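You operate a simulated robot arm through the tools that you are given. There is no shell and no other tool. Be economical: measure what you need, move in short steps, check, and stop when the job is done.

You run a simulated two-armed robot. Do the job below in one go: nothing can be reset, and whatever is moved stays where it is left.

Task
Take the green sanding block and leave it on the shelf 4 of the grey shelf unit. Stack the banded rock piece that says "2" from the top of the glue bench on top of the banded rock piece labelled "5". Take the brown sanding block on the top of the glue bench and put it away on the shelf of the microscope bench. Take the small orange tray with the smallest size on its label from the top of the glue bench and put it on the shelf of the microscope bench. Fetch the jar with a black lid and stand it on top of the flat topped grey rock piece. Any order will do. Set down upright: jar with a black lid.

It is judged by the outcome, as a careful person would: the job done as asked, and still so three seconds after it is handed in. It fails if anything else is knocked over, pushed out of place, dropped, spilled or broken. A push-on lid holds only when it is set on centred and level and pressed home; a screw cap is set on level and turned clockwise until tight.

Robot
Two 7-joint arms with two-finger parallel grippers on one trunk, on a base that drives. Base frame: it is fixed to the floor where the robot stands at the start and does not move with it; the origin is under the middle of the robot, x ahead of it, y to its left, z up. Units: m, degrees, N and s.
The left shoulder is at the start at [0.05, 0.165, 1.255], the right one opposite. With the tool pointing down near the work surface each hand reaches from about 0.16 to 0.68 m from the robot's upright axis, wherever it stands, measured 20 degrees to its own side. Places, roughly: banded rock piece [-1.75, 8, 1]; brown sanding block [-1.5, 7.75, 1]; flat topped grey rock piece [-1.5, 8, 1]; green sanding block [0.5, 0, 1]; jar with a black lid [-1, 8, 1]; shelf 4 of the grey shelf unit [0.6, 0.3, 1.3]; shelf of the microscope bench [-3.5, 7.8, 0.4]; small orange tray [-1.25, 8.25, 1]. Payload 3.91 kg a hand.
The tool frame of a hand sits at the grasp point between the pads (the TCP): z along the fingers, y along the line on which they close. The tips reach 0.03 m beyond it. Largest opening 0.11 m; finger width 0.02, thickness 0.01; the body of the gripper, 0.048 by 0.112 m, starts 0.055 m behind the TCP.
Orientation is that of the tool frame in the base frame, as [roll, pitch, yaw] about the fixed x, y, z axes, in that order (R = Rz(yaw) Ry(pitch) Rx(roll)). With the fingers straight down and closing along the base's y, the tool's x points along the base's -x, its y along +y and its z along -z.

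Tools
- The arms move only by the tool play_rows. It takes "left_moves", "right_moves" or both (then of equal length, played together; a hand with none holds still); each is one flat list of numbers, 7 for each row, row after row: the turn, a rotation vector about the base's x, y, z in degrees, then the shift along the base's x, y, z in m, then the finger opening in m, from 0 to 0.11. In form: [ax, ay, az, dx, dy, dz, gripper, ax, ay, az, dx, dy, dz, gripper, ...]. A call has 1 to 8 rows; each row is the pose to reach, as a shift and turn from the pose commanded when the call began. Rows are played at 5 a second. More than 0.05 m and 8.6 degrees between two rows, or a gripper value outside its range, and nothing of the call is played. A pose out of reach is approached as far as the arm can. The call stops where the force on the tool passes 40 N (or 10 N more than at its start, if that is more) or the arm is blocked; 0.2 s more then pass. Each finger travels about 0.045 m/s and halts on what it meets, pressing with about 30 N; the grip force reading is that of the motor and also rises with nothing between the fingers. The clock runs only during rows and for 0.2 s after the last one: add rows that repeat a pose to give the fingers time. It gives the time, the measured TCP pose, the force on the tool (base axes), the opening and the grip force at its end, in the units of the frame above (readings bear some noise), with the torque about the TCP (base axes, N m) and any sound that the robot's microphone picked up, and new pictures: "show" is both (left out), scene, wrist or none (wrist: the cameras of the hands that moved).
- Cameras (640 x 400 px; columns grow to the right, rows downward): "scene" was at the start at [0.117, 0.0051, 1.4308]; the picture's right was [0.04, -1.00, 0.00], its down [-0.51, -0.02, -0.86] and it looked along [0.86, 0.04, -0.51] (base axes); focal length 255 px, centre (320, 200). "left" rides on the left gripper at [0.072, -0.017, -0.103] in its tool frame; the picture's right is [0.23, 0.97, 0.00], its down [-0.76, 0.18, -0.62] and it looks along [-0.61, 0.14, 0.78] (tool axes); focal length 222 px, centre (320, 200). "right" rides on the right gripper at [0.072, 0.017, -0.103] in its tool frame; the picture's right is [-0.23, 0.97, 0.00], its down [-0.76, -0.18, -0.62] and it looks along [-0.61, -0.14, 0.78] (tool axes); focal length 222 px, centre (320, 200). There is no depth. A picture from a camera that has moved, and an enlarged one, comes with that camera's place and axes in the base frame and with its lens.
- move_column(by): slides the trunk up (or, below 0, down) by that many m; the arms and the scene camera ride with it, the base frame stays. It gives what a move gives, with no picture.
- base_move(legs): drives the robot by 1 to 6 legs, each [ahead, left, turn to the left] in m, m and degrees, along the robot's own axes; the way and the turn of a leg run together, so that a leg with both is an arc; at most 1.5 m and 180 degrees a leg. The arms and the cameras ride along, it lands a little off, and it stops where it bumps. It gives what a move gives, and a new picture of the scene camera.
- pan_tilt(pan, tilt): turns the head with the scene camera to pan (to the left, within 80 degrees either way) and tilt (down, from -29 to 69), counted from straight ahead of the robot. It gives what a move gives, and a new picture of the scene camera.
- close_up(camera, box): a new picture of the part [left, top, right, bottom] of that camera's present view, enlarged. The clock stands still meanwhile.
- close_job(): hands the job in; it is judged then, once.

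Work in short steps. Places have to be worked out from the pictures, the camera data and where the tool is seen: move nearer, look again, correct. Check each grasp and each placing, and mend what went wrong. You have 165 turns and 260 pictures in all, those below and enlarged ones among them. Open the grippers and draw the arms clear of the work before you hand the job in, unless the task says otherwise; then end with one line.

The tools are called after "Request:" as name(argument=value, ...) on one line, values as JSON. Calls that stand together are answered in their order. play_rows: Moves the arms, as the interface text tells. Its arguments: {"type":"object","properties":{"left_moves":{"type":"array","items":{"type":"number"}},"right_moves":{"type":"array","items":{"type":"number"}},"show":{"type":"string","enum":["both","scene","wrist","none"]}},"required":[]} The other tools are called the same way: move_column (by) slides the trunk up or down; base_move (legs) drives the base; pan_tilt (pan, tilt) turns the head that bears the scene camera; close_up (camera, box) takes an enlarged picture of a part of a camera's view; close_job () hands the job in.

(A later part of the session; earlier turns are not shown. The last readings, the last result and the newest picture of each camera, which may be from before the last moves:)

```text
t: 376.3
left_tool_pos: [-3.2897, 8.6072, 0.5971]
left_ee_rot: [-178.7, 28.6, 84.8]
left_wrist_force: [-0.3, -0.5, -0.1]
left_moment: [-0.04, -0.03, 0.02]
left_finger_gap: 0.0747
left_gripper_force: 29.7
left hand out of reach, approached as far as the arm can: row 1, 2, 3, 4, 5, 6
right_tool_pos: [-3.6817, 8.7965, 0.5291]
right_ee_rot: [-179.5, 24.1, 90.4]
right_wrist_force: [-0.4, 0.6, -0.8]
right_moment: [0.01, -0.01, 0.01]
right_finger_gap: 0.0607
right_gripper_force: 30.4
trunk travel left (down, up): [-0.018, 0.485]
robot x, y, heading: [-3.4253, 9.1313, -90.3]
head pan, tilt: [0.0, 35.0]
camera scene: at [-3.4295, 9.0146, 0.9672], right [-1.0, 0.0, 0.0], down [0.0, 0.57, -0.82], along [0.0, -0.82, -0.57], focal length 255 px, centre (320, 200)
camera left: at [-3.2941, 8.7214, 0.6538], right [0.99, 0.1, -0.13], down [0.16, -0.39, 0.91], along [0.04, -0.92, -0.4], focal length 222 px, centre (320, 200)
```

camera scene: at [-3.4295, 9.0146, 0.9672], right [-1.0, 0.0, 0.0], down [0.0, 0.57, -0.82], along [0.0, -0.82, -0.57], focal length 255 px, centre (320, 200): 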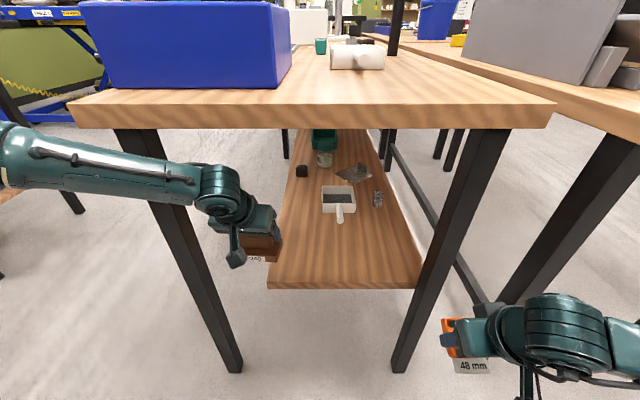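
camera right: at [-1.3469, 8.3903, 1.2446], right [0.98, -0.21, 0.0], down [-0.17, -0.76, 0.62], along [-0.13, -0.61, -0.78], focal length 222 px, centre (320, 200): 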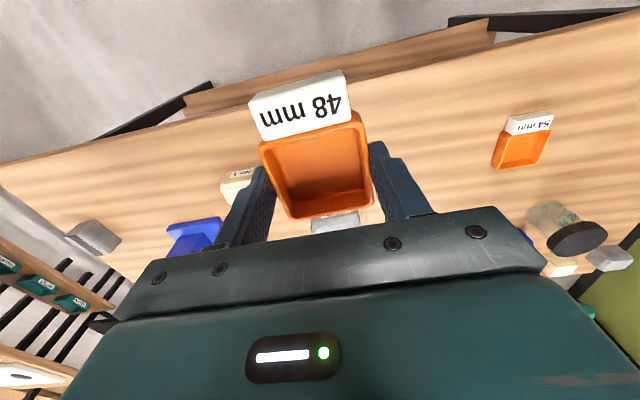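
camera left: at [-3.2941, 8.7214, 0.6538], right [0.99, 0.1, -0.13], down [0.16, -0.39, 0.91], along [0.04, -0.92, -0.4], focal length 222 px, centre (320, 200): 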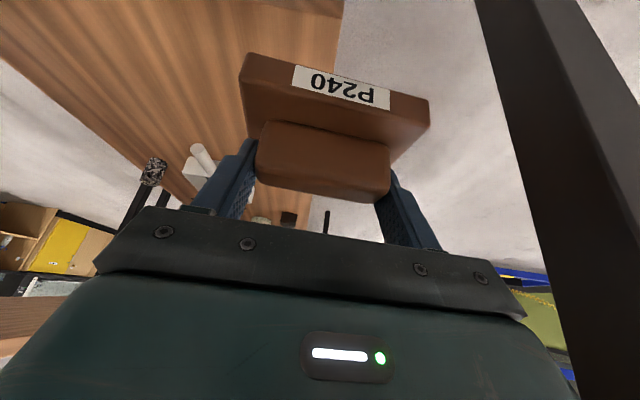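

The arm can't cross inward that far; shift the whole robot 0.15 m to the right (west) instead.

Request:
base_move(legs=[[0, -0.14, 0]])

Request:
play_rows(left_moves=[0, 0, 0, 0, -0.02, -0.03, 0.05, 0, 0, 0, 0, -0.04, -0.06, 0.05, 0, 0, 0, 0, -0.06, -0.08, 0.05])

```text
t: 378.2
left_tool_pos: [-3.4268, 8.6068, 0.5966]
left_ee_rot: [-178.6, 28.6, 84.9]
left_wrist_force: [0.7, -0.4, -1.2]
left_moment: [-0.03, 0.02, 0.0]
left_finger_gap: 0.0744
left_gripper_force: 30.0
right_tool_pos: [-3.8176, 8.7963, 0.53]
right_ee_rot: [-179.6, 24.0, 90.4]
right_wrist_force: [0.3, -0.4, -0.6]
right_moment: [0.0, -0.01, 0.02]
right_finger_gap: 0.061
right_gripper_force: 29.9
trunk travel left (down, up): [-0.018, 0.485]
robot x, y, heading: [-3.563, 9.1318, -90.0]
head pan, tilt: [0.0, 35.0]
camera scene: at [-3.5664, 9.0145, 0.9672], right [-1.0, 0.0, 0.0], down [0.0, 0.57, -0.82], along [0.0, -0.82, -0.57], focal length 255 px, centre (320, 200)
```

scene: 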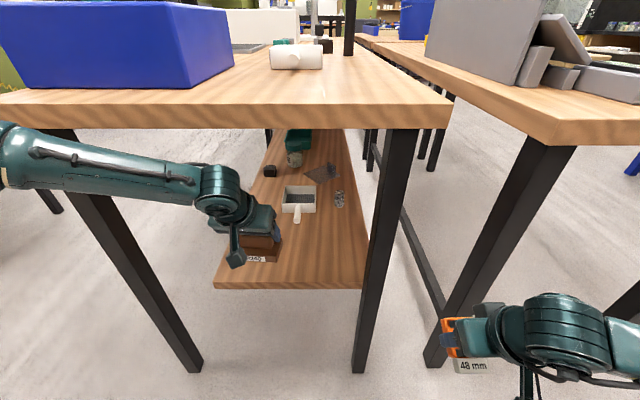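

```text
t: 379.0
left_tool_pos: [-3.3871, 8.5859, 0.5593]
left_ee_rot: [-178.6, 28.6, 84.9]
left_wrist_force: [0.2, 0.5, -0.8]
left_moment: [0.0, -0.01, 0.0]
left_finger_gap: 0.0745
left_gripper_force: 30.3
left hand out of reach, approached as far as the arm can: row 1, 2, 3
right_tool_pos: [-3.8179, 8.7963, 0.5301]
right_ee_rot: [-179.4, 24.0, 90.4]
right_wrist_force: [-0.4, 1.0, -1.3]
right_moment: [-0.01, 0.01, 0.0]
right_finger_gap: 0.0608
right_gripper_force: 30.6
trunk travel left (down, up): [-0.018, 0.485]
robot x, y, heading: [-3.5627, 9.1312, -90.2]
head pan, tilt: [0.0, 35.0]
camera scene: at [-3.5664, 9.0145, 0.9673], right [-1.0, 0.0, 0.0], down [0.0, 0.57, -0.82], along [0.0, -0.82, -0.57], focal length 255 px, centre (320, 200)
camera left: at [-3.3918, 8.7011, 0.6167], right [0.99, 0.1, -0.13], down [0.16, -0.39, 0.91], along [0.04, -0.92, -0.4], focal length 222 px, centre (320, 200)
```

scene: 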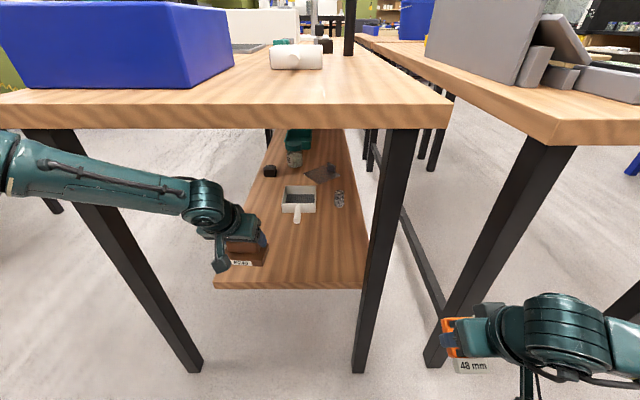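
left: 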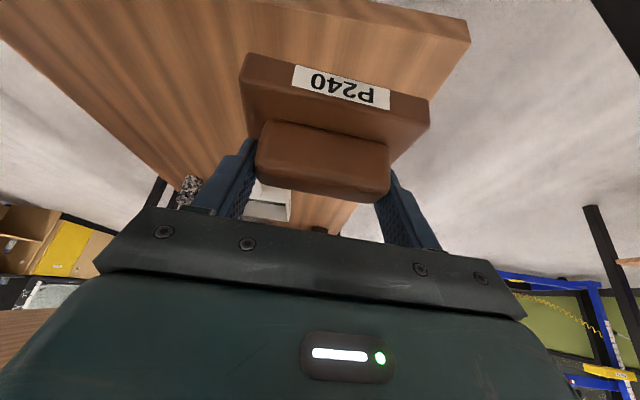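

Testing the arm's low reach: command lower with a bit more forward tilt to see what limits it.

Request:
play_rows(left_moves=[-4, 0, 0, -0.01, -0.01, -0.01, 0.05, -8, 0, 0, -0.02, -0.02, -0.02, 0.05, -12, 0, 0, -0.02, -0.03, -0.03, 0.05, -16, 0, 0, -0.02, -0.04, -0.04, 0.05, -16, 0, 0, -0.02, -0.05, -0.05, 0.05], show="none")

```text
t: 380.2
left_tool_pos: [-3.3702, 8.567, 0.5539]
left_ee_rot: [179.4, 44.6, 83.9]
left_wrist_force: [0.4, -0.6, -1.2]
left_moment: [0.01, 0.0, -0.01]
left_finger_gap: 0.0747
left_gripper_force: 30.2
left hand out of reach, approached as far as the arm can: row 1, 2, 3, 4, 5
right_tool_pos: [-3.8183, 8.7966, 0.5307]
right_ee_rot: [-179.5, 24.0, 90.3]
right_wrist_force: [-0.2, 0.1, 0.0]
right_moment: [0.01, 0.05, -0.02]
right_finger_gap: 0.061
right_gripper_force: 30.7
trunk travel left (down, up): [-0.018, 0.485]
robot x, y, heading: [-3.5625, 9.1324, -89.9]
head pan, tilt: [0.0, 35.0]
```

Request:
base_move(legs=[[0, -0.1, 0]])

Request:
play_rows(left_moves=[0, 0, 0, 0.02, 0.01, -0.02, 0.05, 0, 0, 0, 0.04, 0.02, -0.04, 0.05, 0, 0, 0, 0.06, 0.03, -0.06, 0.05, 0, 0, 0, 0.06, 0.03, -0.06, 0.05], show="scene")

```text
t: 381.7
left_tool_pos: [-3.4701, 8.5675, 0.5539]
left_ee_rot: [179.4, 44.4, 83.8]
left_wrist_force: [0.0, -0.5, -1.7]
left_moment: [0.01, -0.01, -0.01]
left_finger_gap: 0.0746
left_gripper_force: 30.3
right_tool_pos: [-3.9174, 8.7967, 0.5302]
right_ee_rot: [-179.5, 24.0, 90.5]
right_wrist_force: [0.8, -0.3, -1.0]
right_moment: [-0.02, -0.02, 0.01]
right_finger_gap: 0.0609
right_gripper_force: 30.5
trunk travel left (down, up): [-0.018, 0.485]
robot x, y, heading: [-3.6681, 9.1308, -89.7]
head pan, tilt: [0.0, 35.0]
camera scene: at [-3.6673, 9.0143, 0.9672], right [-1.0, 0.0, 0.0], down [0.0, 0.57, -0.82], along [0.0, -0.82, -0.57], focal length 255 px, centre (320, 200)
```

scene: 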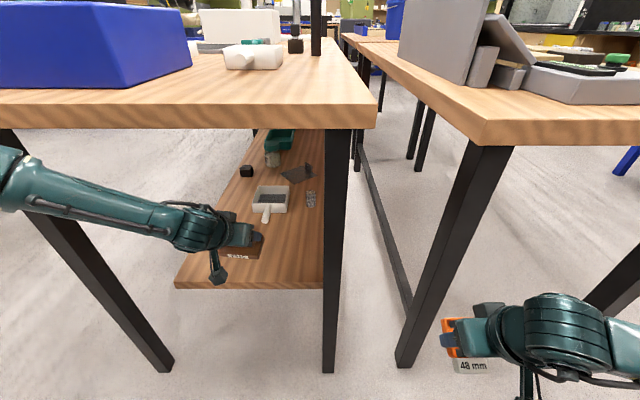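

```text
t: 382.7
left_tool_pos: [-3.4101, 8.5968, 0.4965]
left_ee_rot: [179.5, 44.4, 83.7]
left_wrist_force: [0.0, 0.3, -1.7]
left_moment: [0.0, -0.01, -0.03]
left_finger_gap: 0.0746
left_gripper_force: 29.8
left hand out of reach, approached as far as the arm can: row 3, 4
right_tool_pos: [-3.919, 8.7971, 0.5306]
right_ee_rot: [-179.6, 24.0, 90.4]
right_wrist_force: [-0.7, 0.2, -1.3]
right_moment: [-0.01, -0.05, -0.04]
right_finger_gap: 0.0609
right_gripper_force: 29.7
trunk travel left (down, up): [-0.018, 0.485]
robot x, y, heading: [-3.6636, 9.1327, -89.5]
head pan, tilt: [0.0, 35.0]
camera scene: at [-3.6673, 9.0143, 0.9672], right [-1.0, 0.0, 0.0], down [0.0, 0.57, -0.82], along [0.0, -0.82, -0.57], focal length 255 px, centre (320, 200)
```

scene: 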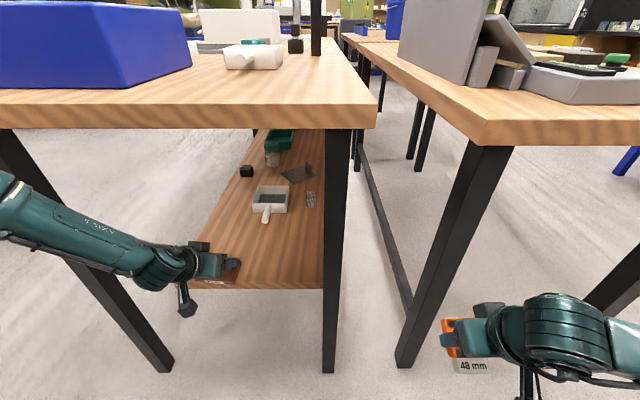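

More outward offset lets it go lower. Retract the right hand a little, shift the robot 9 cm west and 6 cm forward.

Request:
play_rows(right_moves=[0, 0, 0, 0, 0.03, 0.01, 0.045, 0, 0, 0, 0, 0.06, 0.02, 0.045, 0, 0, 0, 0, 0.08, 0.03, 0.045], show="none")

Request:
base_move(legs=[[0, -0.09, 0], [0.06, 0, 0]])

Request:
play_rows(left_moves=[4, 0, 0, 0.03, 0.005, 0, 0.05, 8, 0, 0, 0.06, 0.005, 0, 0.05, 12, 0, 0, 0.08, 0.005, 0, 0.05, 15, 0, 0, 0.08, 0.005, 0, 0.05])

```text
t: 383.5
left_tool_pos: [-3.4093, 8.598, 0.498]
left_ee_rot: [179.5, 44.4, 83.8]
left_wrist_force: [0.1, 0.3, -1.5]
left_moment: [-0.01, -0.02, -0.01]
left_finger_gap: 0.0745
left_gripper_force: 30.4
right_tool_pos: [-3.9294, 8.8017, 0.5209]
right_ee_rot: [-179.5, 24.0, 90.6]
right_wrist_force: [1.0, -0.4, -0.3]
right_moment: [0.02, 0.03, -0.04]
right_finger_gap: 0.0608
right_gripper_force: 29.8
right hand out of reach, approached as far as the arm can: row 1, 2, 3
trunk travel left (down, up): [-0.018, 0.485]
robot x, y, heading: [-3.6632, 9.1308, -89.9]
head pan, tilt: [0.0, 35.0]
```

```text
t: 385.5
left_tool_pos: [-3.4991, 8.5373, 0.4974]
left_ee_rot: [179.6, 44.5, 83.7]
left_wrist_force: [0.9, 0.4, -1.0]
left_moment: [0.01, -0.01, 0.02]
left_finger_gap: 0.0748
left_gripper_force: 29.4
right_tool_pos: [-4.0194, 8.7446, 0.5223]
right_ee_rot: [-179.5, 24.0, 90.4]
right_wrist_force: [-0.8, -0.4, -0.1]
right_moment: [-0.01, -0.01, 0.0]
right_finger_gap: 0.0609
right_gripper_force: 29.9
trunk travel left (down, up): [-0.018, 0.485]
robot x, y, heading: [-3.7492, 9.0724, -90.2]
head pan, tilt: [0.0, 35.0]
camera scene: at [-3.7559, 8.9556, 0.9673], right [-1.0, 0.0, 0.0], down [0.0, 0.57, -0.82], along [0.0, -0.82, -0.57], focal length 255 px, centre (320, 200)
```

scene: 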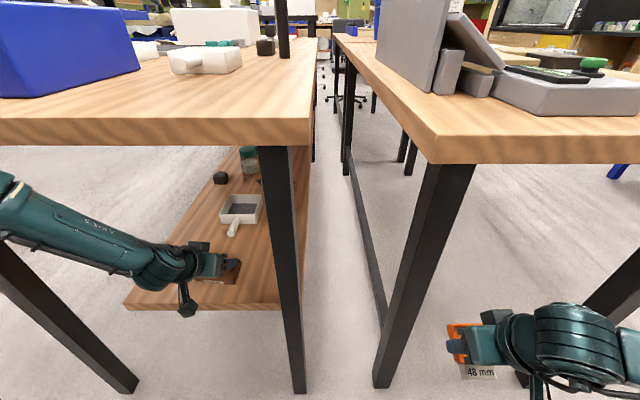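

```text
t: 386.5
left_tool_pos: [-3.417, 8.5432, 0.497]
left_ee_rot: [-178.5, 29.5, 84.9]
left_wrist_force: [-0.2, -0.1, -1.3]
left_moment: [-0.02, 0.0, 0.0]
left_finger_gap: 0.0744
left_gripper_force: 29.8
right_tool_pos: [-4.0188, 8.744, 0.5216]
right_ee_rot: [-179.4, 24.0, 90.4]
right_wrist_force: [0.0, -1.0, -0.3]
right_moment: [-0.02, 0.03, 0.03]
right_finger_gap: 0.061
right_gripper_force: 30.0
trunk travel left (down, up): [-0.018, 0.485]
robot x, y, heading: [-3.7493, 9.0721, -90.0]
head pan, tilt: [0.0, 35.0]
camera scene: at [-3.7558, 8.9556, 0.9672], right [-1.0, 0.0, 0.0], down [0.0, 0.57, -0.82], along [0.0, -0.82, -0.57], focal length 255 px, centre (320, 200)
camera left: at [-3.4224, 8.6584, 0.5528], right [0.99, 0.1, -0.13], down [0.16, -0.37, 0.91], along [0.04, -0.92, -0.38], focal length 222 px, centre (320, 200)
```

scene: 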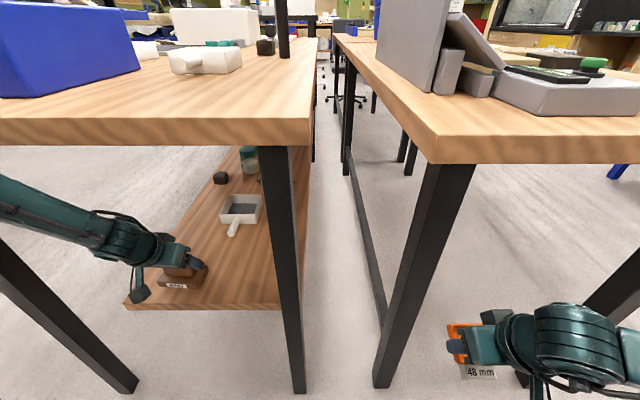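
left: 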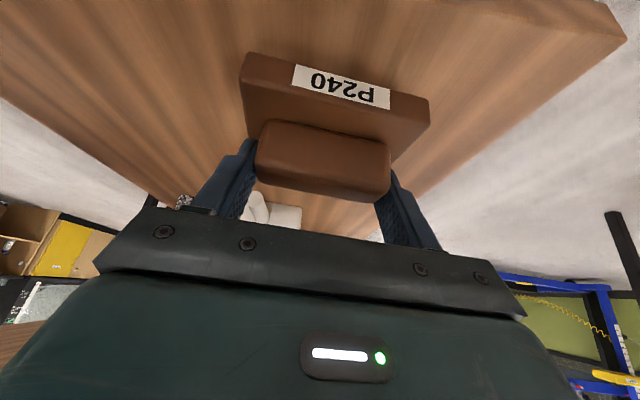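

In reach now, block level above the shelf. Lower it: 3 cm, then small steps.

Request:
play_rows(left_moves=[0, 0, 0, 0, -0.01, -0.015, 0.05, 0, 0, 0, 0, -0.015, -0.028, 0.05, 0, 0, 0, 0, -0.015, -0.034, 0.05, 0, 0, 0, 0, -0.015, -0.034, 0.05], show="none")

Request:
close_up(camera="scene", box=[110, 210, 270, 330])

```text
t: 387.1
left_tool_pos: [-3.4175, 8.521, 0.4818]
left_ee_rot: [-179.1, 30.8, 84.5]
left_wrist_force: [0.3, 2.4, 18.4]
left_moment: [0.52, -1.0, 0.15]
left_finger_gap: 0.0749
left_gripper_force: 30.3
right_tool_pos: [-4.0192, 8.745, 0.5235]
right_ee_rot: [-179.5, 24.1, 90.4]
right_wrist_force: [0.2, -0.2, -0.4]
right_moment: [-0.02, -0.01, -0.03]
right_finger_gap: 0.0608
right_gripper_force: 30.0
trunk travel left (down, up): [-0.018, 0.485]
robot x, y, heading: [-3.7549, 9.0716, -89.8]
head pan, tilt: [0.0, 35.0]
stopped in row 3 (left hand): the force on the tool passed its limit at 48 N (the readings are from after the stop); the commanded pose is now the measured one
```

```text
3.33 times, centred on (190, 270) of scene
camera zoom: at [-3.7566, 8.9569, 0.9677], right [-1.0, 0.0, 0.0], down [0.0, 0.57, -0.82], along [0.0, -0.82, -0.57], focal length 851 px, centre (753, -33)
```

zoom: 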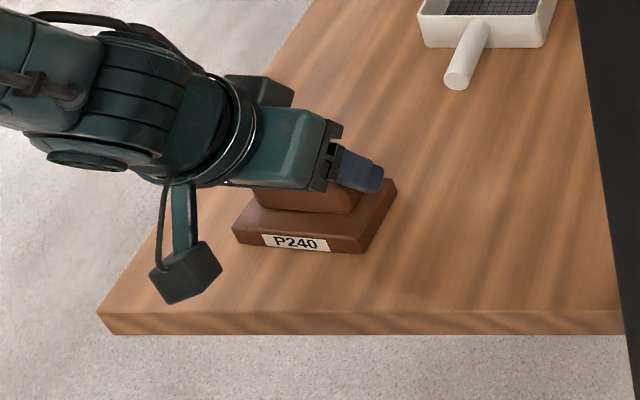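

Contact: the shelf is at ≈0.43 and the block lies flat on it. Ease up, release, and draw back along the tool axis.

Request:
play_rows(left_moves=[0, 0, 0, 0, 0, 0.002, 0.06, 0, 0, 0, 0, 0, 0.002, 0.075, 0, 0, 0, 0, 0, 0.002, 0.09, 0, 0, 0, 0, 0, 0.003, 0.092, 0, 0, 0, 0, 0.012, 0.025, 0.092, 0, 0, 0, 0, 0.028, 0.05, 0.092, 0, 0, 0, 0, 0.05, 0.085, 0.092])

```text
t: 388.8
left_tool_pos: [-3.4165, 8.5755, 0.5655]
left_ee_rot: [-179.0, 30.4, 84.6]
left_wrist_force: [-0.4, -0.5, -0.2]
left_moment: [-0.01, -0.01, -0.01]
left_finger_gap: 0.0921
left_gripper_force: 0.0
right_tool_pos: [-4.0186, 8.7445, 0.5216]
right_ee_rot: [-179.4, 24.0, 90.4]
right_wrist_force: [-0.3, -0.2, -0.6]
right_moment: [0.0, 0.0, 0.0]
right_finger_gap: 0.0609
right_gripper_force: 29.9
trunk travel left (down, up): [-0.018, 0.485]
robot x, y, heading: [-3.7511, 9.073, -90.1]
head pan, tilt: [0.0, 35.0]
camera scene: at [-3.7558, 8.9556, 0.9671], right [-1.0, 0.0, 0.0], down [0.0, 0.57, -0.82], along [0.0, -0.82, -0.57], focal length 255 px, centre (320, 200)
camera left: at [-3.4211, 8.6917, 0.6188], right [0.99, 0.1, -0.13], down [0.16, -0.36, 0.92], along [0.04, -0.93, -0.37], focal length 222 px, centre (320, 200)
```

scene: 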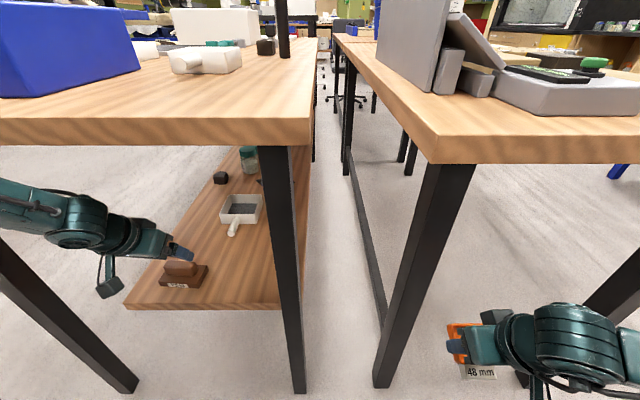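
left: 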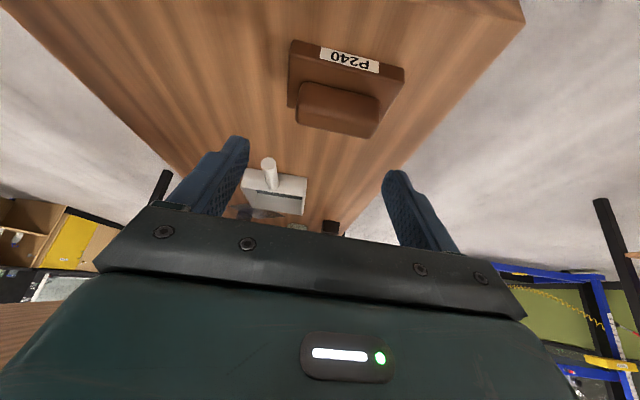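

Brown block is on the shelf. For the tray, the right forearm would foul the west leg unless the tray goes at x≈−3.40, so I re-grip the block and move it 0.14 m west to make room.

Request:
play_rows(left_moves=[0, 0, 0, 0, -0.022, -0.035, 0.092, 0, 0, 0, 0, -0.042, -0.065, 0.092, 0, 0, 0, 0, -0.054, -0.081, 0.092, 0, 0, 0, 0, -0.054, -0.081, 0.075, 0, 0, 0, 0, -0.054, -0.081, 0.06, 0, 0, 0, 0, -0.054, -0.081, 0.05, 0, 0, 0, 0, -0.054, -0.081, 0.05, 0, 0, 0, 0, -0.05, -0.05, 0.05], show="wrist")

```text
t: 390.6
left_tool_pos: [-3.4169, 8.526, 0.5072]
left_ee_rot: [-178.8, 30.2, 84.7]
left_wrist_force: [-0.1, 0.1, -1.5]
left_moment: [-0.03, 0.02, 0.03]
left_finger_gap: 0.0744
left_gripper_force: 30.4
right_tool_pos: [-4.0186, 8.7445, 0.5204]
right_ee_rot: [-179.5, 24.1, 90.4]
right_wrist_force: [-0.6, 0.5, -0.5]
right_moment: [0.0, -0.03, -0.01]
right_finger_gap: 0.0612
right_gripper_force: 30.5
trunk travel left (down, up): [-0.018, 0.485]
robot x, y, heading: [-3.7521, 9.0705, -90.4]
head pan, tilt: [0.0, 35.0]
camera left: at [-3.4211, 8.6424, 0.5614], right [0.99, 0.1, -0.13], down [0.16, -0.36, 0.92], along [0.04, -0.93, -0.37], focal length 222 px, centre (320, 200)
```

left: 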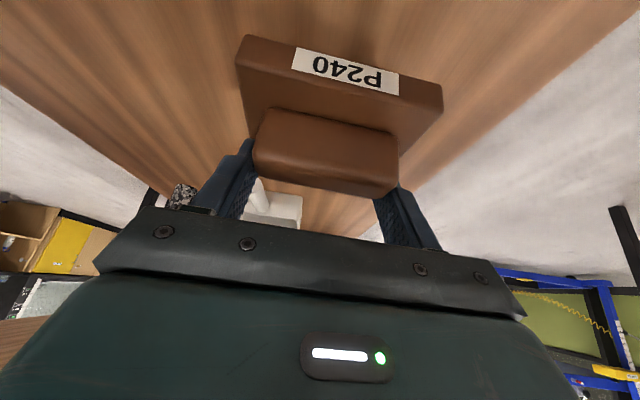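

Held. Shift the base 0.12 m west with the block just above the shelf, then set it down.

Request:
base_move(legs=[[0, -0.12, 0.3]])

Request:
play_rows(left_moves=[0, 0, 0, 0, -0.002, -0.015, 0.05, 0, 0, 0, 0, -0.004, -0.021, 0.05, 0, 0, 0, 0, -0.004, -0.025, 0.05, 0, 0, 0, 0, -0.004, -0.025, 0.05], show="wrist")

```text
t: 392.3
left_tool_pos: [-3.5352, 8.5261, 0.5091]
left_ee_rot: [-178.9, 30.4, 84.9]
left_wrist_force: [0.3, -0.3, -0.4]
left_moment: [-0.01, -0.05, -0.04]
left_finger_gap: 0.0747
left_gripper_force: 29.8
right_tool_pos: [-4.1371, 8.7432, 0.5227]
right_ee_rot: [-179.5, 24.0, 90.7]
right_wrist_force: [0.0, -0.5, 0.1]
right_moment: [-0.01, -0.02, -0.01]
right_finger_gap: 0.061
right_gripper_force: 29.6
trunk travel left (down, up): [-0.018, 0.485]
robot x, y, heading: [-3.8748, 9.0698, -89.6]
head pan, tilt: [0.0, 35.0]
camera scene: at [-3.8757, 8.9553, 0.9672], right [-1.0, -0.01, 0.0], down [0.0, 0.57, -0.82], along [0.0, -0.82, -0.57], focal length 255 px, centre (320, 200)
```

scene: 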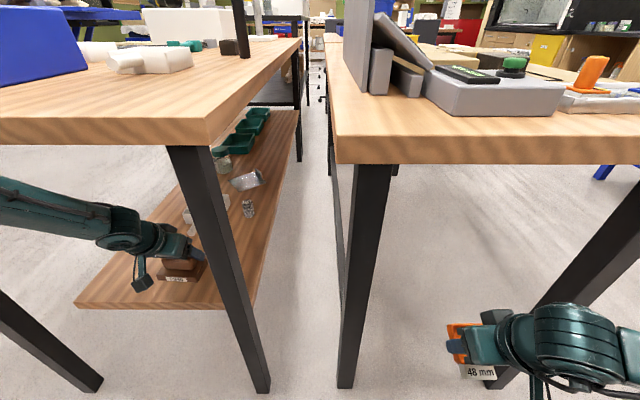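

```text
t: 393.3
left_tool_pos: [-3.5336, 8.5218, 0.4836]
left_ee_rot: [-178.8, 30.4, 84.9]
left_wrist_force: [0.5, -0.7, -1.2]
left_moment: [-0.02, -0.02, 0.0]
left_finger_gap: 0.0746
left_gripper_force: 30.1
right_tool_pos: [-4.1375, 8.7436, 0.5213]
right_ee_rot: [-179.5, 23.9, 90.7]
right_wrist_force: [0.5, 0.2, 0.6]
right_moment: [0.0, 0.01, 0.0]
right_finger_gap: 0.061
right_gripper_force: 30.1
trunk travel left (down, up): [-0.018, 0.485]
robot x, y, heading: [-3.8698, 9.0714, -90.0]
head pan, tilt: [0.0, 35.0]
camera left: at [-3.5389, 8.6386, 0.538], right [0.99, 0.1, -0.13], down [0.16, -0.36, 0.92], along [0.04, -0.93, -0.37], focal length 222 px, centre (320, 200)
```

left: 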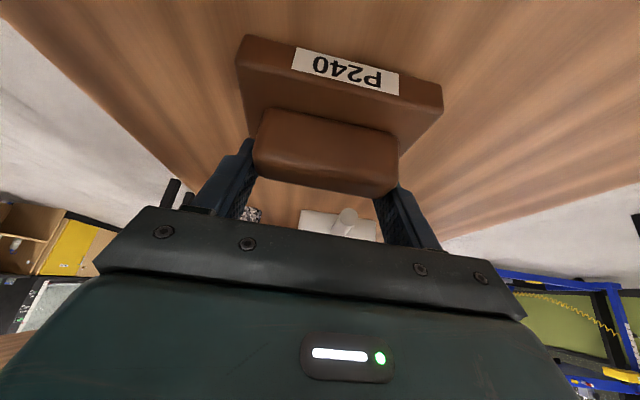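

Request:
play_rows(left_moves=[0, 0, 0, 0, 0, -0.002, 0.05, 0, 0, 0, 0, 0, -0.004, 0.05, 0, 0, 0, 0, 0, -0.005, 0.05, 0, 0, 0, 0, 0, -0.005, 0.05], show="none")

```text
t: 394.3
left_tool_pos: [-3.5342, 8.5216, 0.4813]
left_ee_rot: [-179.0, 30.6, 85.0]
left_wrist_force: [0.0, 3.1, 13.6]
left_moment: [0.05, -0.69, 0.2]
left_finger_gap: 0.0746
left_gripper_force: 30.0
right_tool_pos: [-4.1379, 8.7436, 0.5209]
right_ee_rot: [-179.5, 24.2, 90.7]
right_wrist_force: [-0.1, 0.3, -0.3]
right_moment: [-0.01, 0.02, 0.01]
right_finger_gap: 0.0609
right_gripper_force: 30.2
trunk travel left (down, up): [-0.018, 0.485]
robot x, y, heading: [-3.8769, 9.0727, -89.8]
head pan, tilt: [0.0, 35.0]
```

Resting on the shelf. Release and withdraw the left hand back and up, clear of the shelf.

Request:
play_rows(left_moves=[0, 0, 0, 0, 0, 0.002, 0.06, 0, 0, 0, 0, 0, 0.002, 0.075, 0, 0, 0, 0, 0, 0.002, 0.088, 0, 0, 0, 0, 0, 0.003, 0.09, 0, 0, 0, 0, 0.012, 0.025, 0.09, 0, 0, 0, 0.005, 0.035, 0.055, 0.09, 0, 0, 0, 0.015, 0.07, 0.085, 0.09, 0, 0, 0, 0.025, 0.105, 0.1, 0.09], show="scene")

Request:
close_up(camera="scene", box=[70, 200, 230, 310])

```text
t: 396.1
left_tool_pos: [-3.5068, 8.6287, 0.5788]
left_ee_rot: [-178.8, 30.4, 84.9]
left_wrist_force: [-1.0, -0.1, -0.4]
left_moment: [-0.01, 0.0, 0.03]
left_finger_gap: 0.09
left_gripper_force: 0.0
right_tool_pos: [-4.1381, 8.7435, 0.5203]
right_ee_rot: [-179.5, 24.0, 90.6]
right_wrist_force: [0.1, 0.3, -1.5]
right_moment: [0.03, 0.0, -0.01]
right_finger_gap: 0.0605
right_gripper_force: 29.6
trunk travel left (down, up): [-0.018, 0.485]
robot x, y, heading: [-3.8748, 9.0688, -89.8]
head pan, tilt: [0.0, 35.0]
camera scene: at [-3.8759, 8.9553, 0.9672], right [-1.0, 0.0, 0.0], down [0.0, 0.57, -0.82], along [0.0, -0.82, -0.57], focal length 255 px, centre (320, 200)
```

scene: 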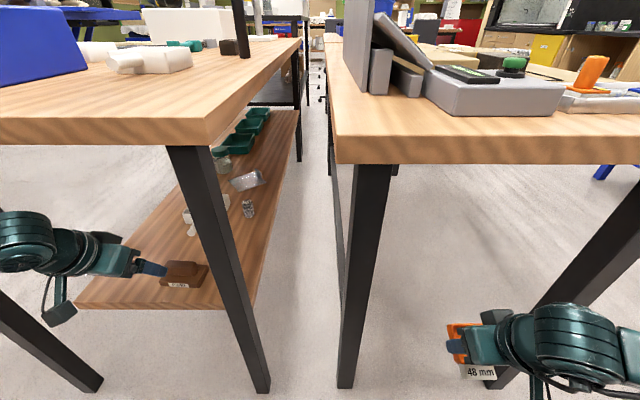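

```text
3.64 times, centred on (150, 255) of scene
camera zoom: at [-3.8759, 8.9553, 0.9672], right [-1.0, 0.0, 0.0], down [0.0, 0.57, -0.82], along [0.0, -0.82, -0.57], focal length 928 px, centre (938, 0)
```

zoom: 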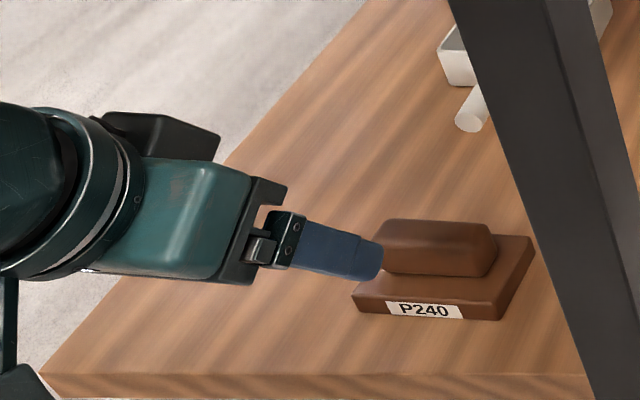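

Block is well placed. Now bring the robot east so the right hand can place the tray at about (-3.40, 8.52).

Request:
base_move(legs=[[-0.3, 0, 0], [0, 0.8, 0], [0.2, 0, 0]])

```text
t: 406.3
left_tool_pos: [-2.6999, 8.7352, 0.5783]
left_ee_rot: [-179.0, 30.3, 85.5]
left_wrist_force: [0.5, 0.0, 0.2]
left_moment: [0.02, 0.01, 0.0]
left_finger_gap: 0.09
left_gripper_force: 0.1
right_tool_pos: [-3.3298, 8.8461, 0.5218]
right_ee_rot: [-179.5, 24.0, 91.0]
right_wrist_force: [-0.5, -0.2, -0.1]
right_moment: [-0.02, -0.02, 0.0]
right_finger_gap: 0.0613
right_gripper_force: 30.2
trunk travel left (down, up): [-0.018, 0.485]
robot x, y, heading: [-3.0698, 9.1764, -89.1]
head pan, tilt: [0.0, 35.0]
camera scene: at [-3.0706, 9.0599, 0.9673], right [-1.0, -0.01, 0.0], down [-0.01, 0.57, -0.82], along [0.01, -0.82, -0.57], focal length 255 px, centre (320, 200)
```

scene: 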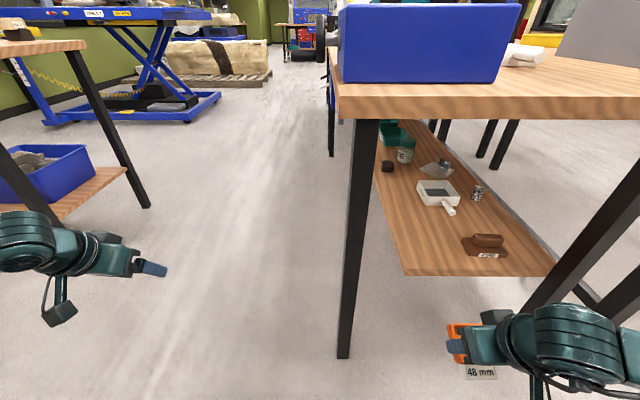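

Request:
base_move(legs=[[0.1, 0, -0.9]])

Request:
play_rows(right_moves=[0, 0, 0, -0.02, -0.03, 0.01, 0.045, 0, 0, 0, -0.04, -0.07, 0.02, 0.045, 0, 0, 0, -0.06, -0.11, 0.02, 0.045, 0, 0, 0, -0.07, -0.15, 0.02, 0.045, 0, 0, 0, -0.07, -0.19, 0.02, 0.045, 0, 0, 0, -0.07, -0.22, 0.02, 0.045])

```text
t: 407.5
left_tool_pos: [-2.7053, 8.6304, 0.5803]
left_ee_rot: [-178.8, 30.4, 84.4]
left_wrist_force: [0.1, -0.9, 0.4]
left_moment: [0.02, 0.0, 0.01]
left_finger_gap: 0.09
left_gripper_force: 0.0
right_tool_pos: [-3.3353, 8.7507, 0.5221]
right_ee_rot: [-179.5, 24.0, 90.1]
right_wrist_force: [0.5, -0.9, -0.8]
right_moment: [-0.03, -0.01, -0.01]
right_finger_gap: 0.0607
right_gripper_force: 29.9
trunk travel left (down, up): [-0.018, 0.485]
robot x, y, heading: [-3.0686, 9.0762, -90.4]
head pan, tilt: [0.0, 35.0]
camera scene: at [-3.0722, 8.9607, 0.9673], right [-1.0, 0.0, 0.0], down [0.0, 0.57, -0.82], along [0.0, -0.82, -0.57], focal length 255 px, centre (320, 200)
```

scene: 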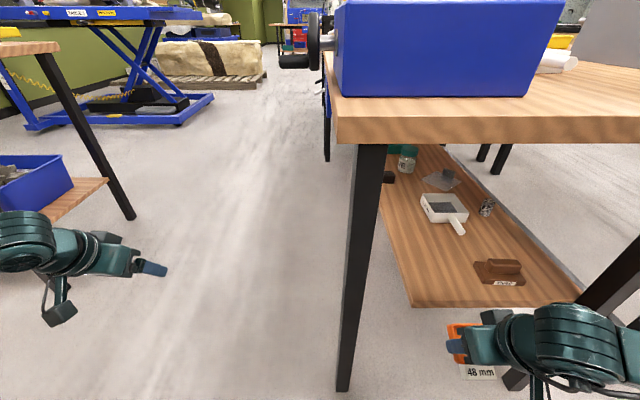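

```text
t: 408.9
left_tool_pos: [-2.707, 8.6308, 0.5788]
left_ee_rot: [-178.8, 30.4, 84.4]
left_wrist_force: [0.1, 1.0, -0.6]
left_moment: [-0.01, -0.02, 0.0]
left_finger_gap: 0.0901
left_gripper_force: 0.0
right_tool_pos: [-3.4068, 8.5331, 0.5416]
right_ee_rot: [-179.5, 24.0, 90.2]
right_wrist_force: [-0.5, -0.8, -0.9]
right_moment: [-0.03, -0.01, -0.01]
right_finger_gap: 0.061
right_gripper_force: 30.2
trunk travel left (down, up): [-0.018, 0.485]
robot x, y, heading: [-3.0752, 9.0742, -90.1]
head pan, tilt: [0.0, 35.0]
camera scene: at [-3.0723, 8.9607, 0.9673], right [-1.0, 0.0, 0.0], down [0.0, 0.57, -0.82], along [0.0, -0.82, -0.57], focal length 255 px, centre (320, 200)
camera right: at [-3.3894, 8.6401, 0.6065], right [0.97, -0.21, 0.08], down [-0.17, -0.44, 0.88], along [-0.15, -0.87, -0.47], focal length 222 px, centre (320, 200)
```

scene: 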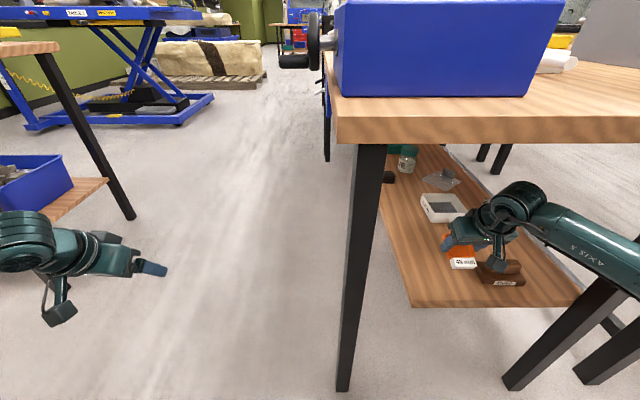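
right: 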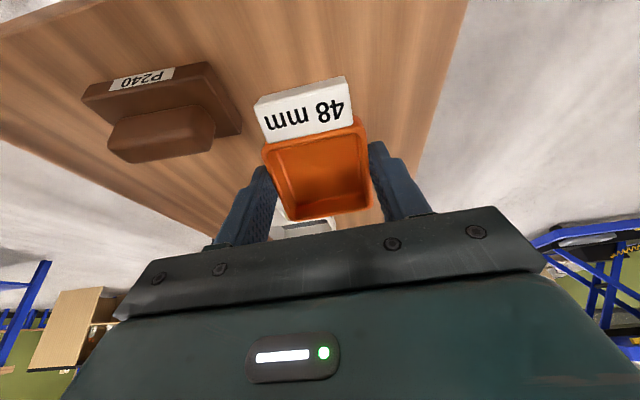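

Now level the tray by rotating the hand back 24° in place.

Request:
play_rows(right_moves=[8, 0, 0, 0, 0, -0.005, 0.045, 16, 0, 0, 0, 0, -0.01, 0.045, 24, 0, 0, 0, 0, -0.015, 0.045, 24, 0, 0, 0, 0, -0.015, 0.045])

```text
t: 409.9
left_tool_pos: [-2.7072, 8.6303, 0.5789]
left_ee_rot: [-178.8, 30.4, 84.4]
left_wrist_force: [-0.1, -0.4, -0.6]
left_moment: [0.04, 0.0, -0.04]
left_finger_gap: 0.09
left_gripper_force: 0.1
right_tool_pos: [-3.4059, 8.5317, 0.5262]
right_ee_rot: [-179.5, 0.0, 90.1]
right_wrist_force: [0.3, 0.5, -0.7]
right_moment: [0.0, 0.03, -0.02]
right_finger_gap: 0.0609
right_gripper_force: 29.8
trunk travel left (down, up): [-0.018, 0.485]
robot x, y, heading: [-3.0663, 9.0775, -90.4]
head pan, tilt: [0.0, 35.0]
camera scene: at [-3.0722, 8.9607, 0.9673], right [-1.0, 0.0, 0.0], down [0.0, 0.57, -0.82], along [0.0, -0.82, -0.57], focal length 255 px, centre (320, 200)
camera right: at [-3.3883, 8.6029, 0.6293], right [0.97, -0.22, -0.01], down [-0.17, -0.76, 0.62], along [-0.15, -0.61, -0.78], focal length 222 px, centre (320, 200)
```

scene: 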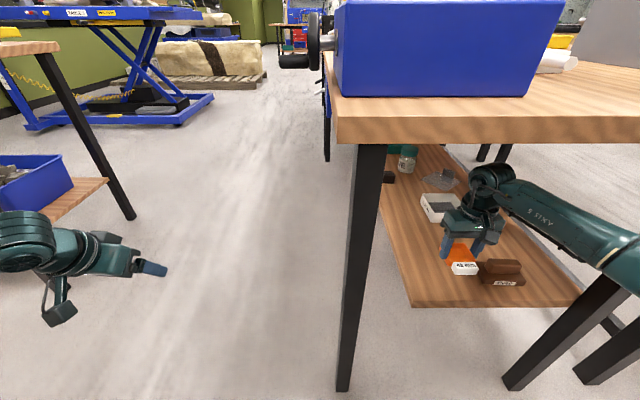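
right: 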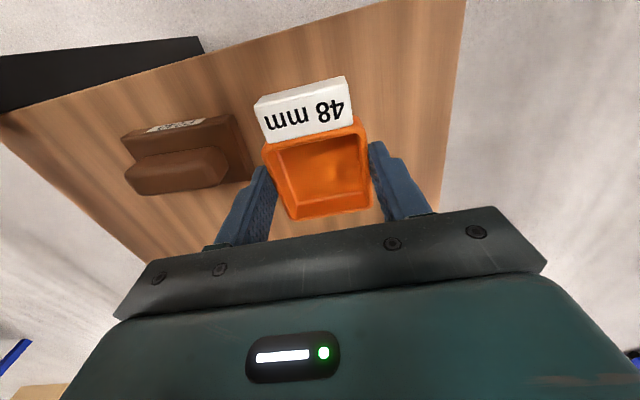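

Level. Lower to the shelf.

Request:
play_rows(right_moves=[0, 0, 0, 0.005, -0.005, -0.02, 0.045, 0, 0, 0, 0.008, -0.005, -0.04, 0.045, 0, 0, 0, 0.008, -0.005, -0.048, 0.045, 0, 0, 0, 0.008, -0.005, -0.053, 0.045, 0, 0, 0, 0.008, -0.005, -0.053, 0.045], show="none")

```text
t: 411.1
left_tool_pos: [-2.7059, 8.6292, 0.5782]
left_ee_rot: [-178.8, 30.4, 84.4]
left_wrist_force: [0.4, -0.1, 0.3]
left_moment: [0.01, 0.01, 0.0]
left_finger_gap: 0.0898
left_gripper_force: 0.0
right_tool_pos: [-3.3994, 8.5259, 0.4726]
right_ee_rot: [-179.7, 0.0, 90.1]
right_wrist_force: [0.3, 0.3, 0.6]
right_moment: [-0.01, -0.02, -0.01]
right_finger_gap: 0.061
right_gripper_force: 30.0
trunk travel left (down, up): [-0.018, 0.485]
robot x, y, heading: [-3.0674, 9.0761, -90.2]
head pan, tilt: [0.0, 35.0]
```

Request:
play_rows(right_moves=[0, 0, 0, 0, 0, -0.002, 0.045, 0, 0, 0, 0, 0, -0.004, 0.045, 0, 0, 0, 0, 0, -0.006, 0.045, 0, 0, 0, 0, 0, -0.006, 0.045], show="wrist")

```text
t: 412.1
left_tool_pos: [-2.7067, 8.6303, 0.5784]
left_ee_rot: [-178.8, 30.4, 84.4]
left_wrist_force: [0.4, -0.2, -0.8]
left_moment: [0.03, 0.03, 0.03]
left_finger_gap: 0.0898
left_gripper_force: 0.1
right_tool_pos: [-3.3977, 8.5264, 0.4662]
right_ee_rot: [-179.6, 0.0, 90.1]
right_wrist_force: [-0.1, -0.6, -1.3]
right_moment: [-0.03, 0.0, -0.01]
right_finger_gap: 0.061
right_gripper_force: 30.0
trunk travel left (down, up): [-0.018, 0.485]
robot x, y, heading: [-3.0696, 9.0777, -90.3]
head pan, tilt: [0.0, 35.0]
camera right: at [-3.3812, 8.5978, 0.5702], right [0.97, -0.23, -0.01], down [-0.17, -0.76, 0.62], along [-0.15, -0.61, -0.78], focal length 222 px, centre (320, 200)
```

right: 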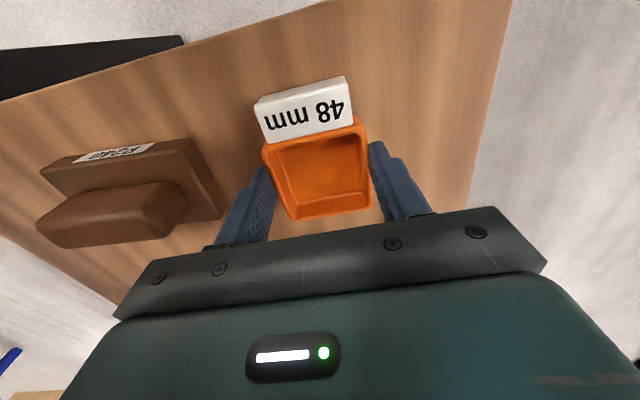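

Request:
play_rows(right_moves=[0, 0, 0, 0, 0, -0.002, 0.045, 0, 0, 0, 0, 0, -0.004, 0.045, 0, 0, 0, 0, 0, -0.006, 0.045, 0, 0, 0, 0, 0, -0.006, 0.045], show="none")

```text
t: 413.1
left_tool_pos: [-2.7072, 8.6318, 0.5801]
left_ee_rot: [-178.8, 30.5, 84.3]
left_wrist_force: [0.4, 0.0, -0.4]
left_moment: [-0.02, -0.02, -0.01]
left_finger_gap: 0.0897
left_gripper_force: 0.2
right_tool_pos: [-3.3993, 8.526, 0.4647]
right_ee_rot: [-179.5, 0.4, 90.2]
right_wrist_force: [1.4, 8.1, 27.2]
right_moment: [0.25, -0.18, 0.01]
right_finger_gap: 0.061
right_gripper_force: 29.9
trunk travel left (down, up): [-0.018, 0.485]
robot x, y, heading: [-3.0718, 9.08, -90.0]
head pan, tilt: [0.0, 35.0]
```

Firm contact. Ease up 4 mm of command, release slightly, and rise.

Request:
play_rows(right_moves=[0, 0, 0, 0, 0, 0.004, 0.05, 0, 0, 0, 0, 0, 0.005, 0.07, 0, 0, 0, 0, 0, 0.005, 0.076, 0, 0, 0, 0, 0, 0.005, 0.078, 0, 0, 0, 0, 0, 0.03, 0.078, 0, 0, 0, 0, 0, 0.07, 0.078])

```text
t: 414.5
left_tool_pos: [-2.7057, 8.6302, 0.5782]
left_ee_rot: [-178.7, 30.4, 84.5]
left_wrist_force: [0.2, -0.3, -0.7]
left_moment: [0.02, -0.01, 0.01]
left_finger_gap: 0.09
left_gripper_force: 0.0
right_tool_pos: [-3.3976, 8.5241, 0.5317]
right_ee_rot: [-179.5, 0.0, 90.1]
right_wrist_force: [-0.6, 0.3, 0.2]
right_moment: [0.0, 0.0, 0.02]
right_finger_gap: 0.0778
right_gripper_force: 0.0
trunk travel left (down, up): [-0.018, 0.485]
robot x, y, heading: [-3.0735, 9.0769, -90.6]
head pan, tilt: [0.0, 35.0]
camera scene: at [-3.0723, 8.9606, 0.9672], right [-1.0, 0.0, 0.0], down [0.0, 0.57, -0.82], along [0.0, -0.82, -0.57], focal length 255 px, centre (320, 200)
camera right: at [-3.3795, 8.5958, 0.6344], right [0.97, -0.22, -0.01], down [-0.17, -0.76, 0.62], along [-0.15, -0.61, -0.78], focal length 222 px, centre (320, 200)
```

scene: 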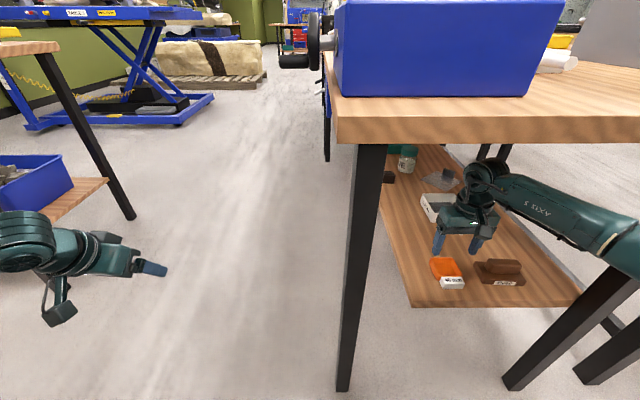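
right: 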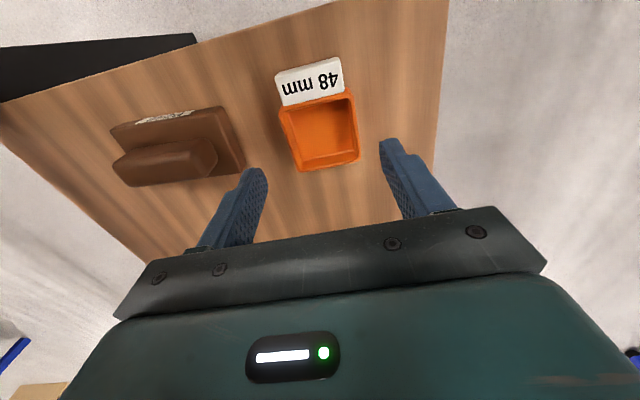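

Tray and block are on the shelf. Withdraw the right hand, back off, raise the column and have a look around for any other banded "5".

Request:
play_rows(right_moves=[0, 0, 0, 0.01, 0.04, 0, 0.078, 0, 0, 0, 0.02, 0.085, 0, 0.078, 0, 0, 0, 0.03, 0.13, 0, 0.078, 0, 0, 0, 0.04, 0.175, 0, 0.078, 0, 0, 0, 0.05, 0.21, 0, 0.078], show="none")

Request:
base_move(legs=[[-0.35, 0.35, 0]])

Request:
move_column(by=0.45)

Request:
pan_tilt(pan=50, tilt=30)

Request:
pan_tilt(pan=-20, tilt=30)

```text
t: 415.7
left_tool_pos: [-2.7075, 8.6304, 0.5787]
left_ee_rot: [-178.7, 30.5, 84.5]
left_wrist_force: [0.5, -0.1, -0.2]
left_moment: [-0.03, 0.01, 0.02]
left_finger_gap: 0.0902
left_gripper_force: 0.1
right_tool_pos: [-3.3503, 8.7357, 0.5297]
right_ee_rot: [-179.6, 0.0, 90.1]
right_wrist_force: [0.4, -0.3, 0.6]
right_moment: [0.0, 0.0, -0.01]
right_finger_gap: 0.0777
right_gripper_force: 0.2
trunk travel left (down, up): [-0.018, 0.485]
robot x, y, heading: [-3.0694, 9.076, -90.4]
head pan, tilt: [0.0, 35.0]
```

```text
t: 419.4
left_tool_pos: [-2.3474, 8.9803, 0.5785]
left_ee_rot: [-178.8, 30.4, 84.6]
left_wrist_force: [-0.5, 0.0, -0.5]
left_moment: [0.01, -0.06, 0.0]
left_finger_gap: 0.0898
left_gripper_force: 0.1
right_tool_pos: [-2.9895, 9.0826, 0.5291]
right_ee_rot: [-179.6, 0.0, 90.2]
right_wrist_force: [0.3, 0.4, 0.4]
right_moment: [0.01, 0.03, 0.02]
right_finger_gap: 0.0781
right_gripper_force: 0.0
trunk travel left (down, up): [-0.018, 0.485]
robot x, y, heading: [-2.7131, 9.4226, -90.2]
head pan, tilt: [0.0, 35.0]
camera scene: at [-2.714, 9.3096, 0.9673], right [-1.0, 0.0, 0.0], down [0.0, 0.57, -0.82], along [0.0, -0.82, -0.57], focal length 255 px, centre (320, 200)
```

scene: 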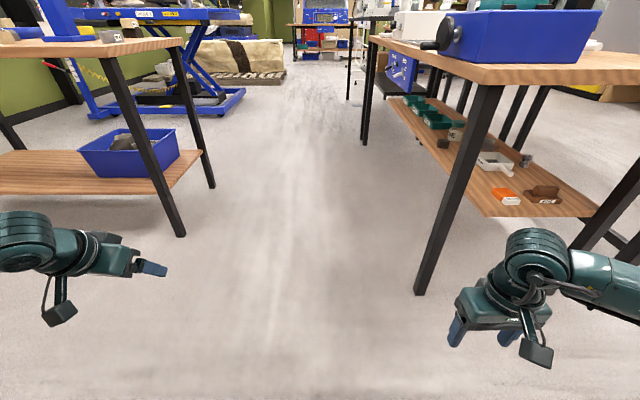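

```text
refused: 0.45 is not a number from -0.4 to 0.4
```

```text
t: 420.5
left_tool_pos: [-2.3464, 8.9804, 0.578]
left_ee_rot: [-178.8, 30.4, 84.6]
left_wrist_force: [0.0, -0.3, 0.9]
left_moment: [0.01, -0.01, 0.01]
left_finger_gap: 0.0899
left_gripper_force: 0.0
right_tool_pos: [-2.9899, 9.0832, 0.53]
right_ee_rot: [-179.7, 0.0, 90.3]
right_wrist_force: [-0.4, -0.3, 0.1]
right_moment: [0.04, -0.01, -0.01]
right_finger_gap: 0.0781
right_gripper_force: 0.2
trunk travel left (down, up): [-0.018, 0.485]
robot x, y, heading: [-2.7121, 9.427, -90.2]
head pan, tilt: [50.0, 30.0]
camera scene: at [-2.6447, 9.3394, 0.975], right [-0.64, -0.76, 0.0], down [-0.38, 0.32, -0.87], along [0.66, -0.56, -0.5], focal length 255 px, centre (320, 200)
```

scene: 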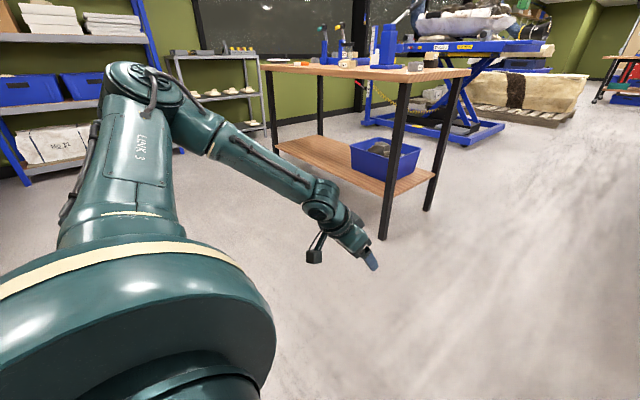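

```text
t: 421.9
left_tool_pos: [-2.3463, 8.9805, 0.5782]
left_ee_rot: [-178.8, 30.4, 84.7]
left_wrist_force: [-0.5, 0.1, -0.4]
left_moment: [0.02, 0.01, -0.03]
left_finger_gap: 0.09
left_gripper_force: 0.1
right_tool_pos: [-2.989, 9.0834, 0.5289]
right_ee_rot: [-179.5, 0.0, 90.2]
right_wrist_force: [-0.5, 0.3, 0.6]
right_moment: [-0.04, 0.0, 0.03]
right_finger_gap: 0.0781
right_gripper_force: 0.0
trunk travel left (down, up): [-0.018, 0.485]
robot x, y, heading: [-2.7104, 9.4224, -90.0]
head pan, tilt: [-20.0, 30.0]
camera scene: at [-2.7448, 9.3127, 0.9751], right [-0.94, 0.34, 0.0], down [0.17, 0.47, -0.87], along [-0.3, -0.81, -0.5], focal length 255 px, centre (320, 200)
```

scene: 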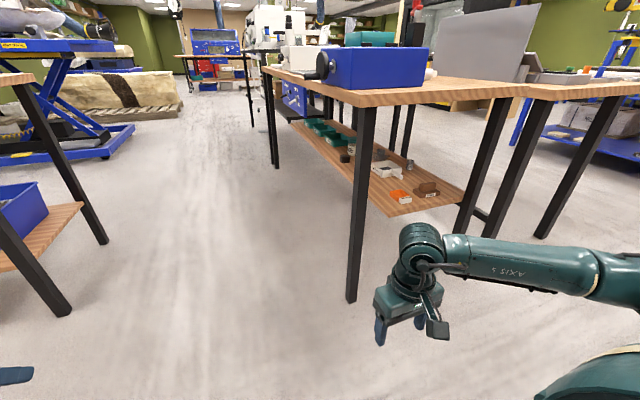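

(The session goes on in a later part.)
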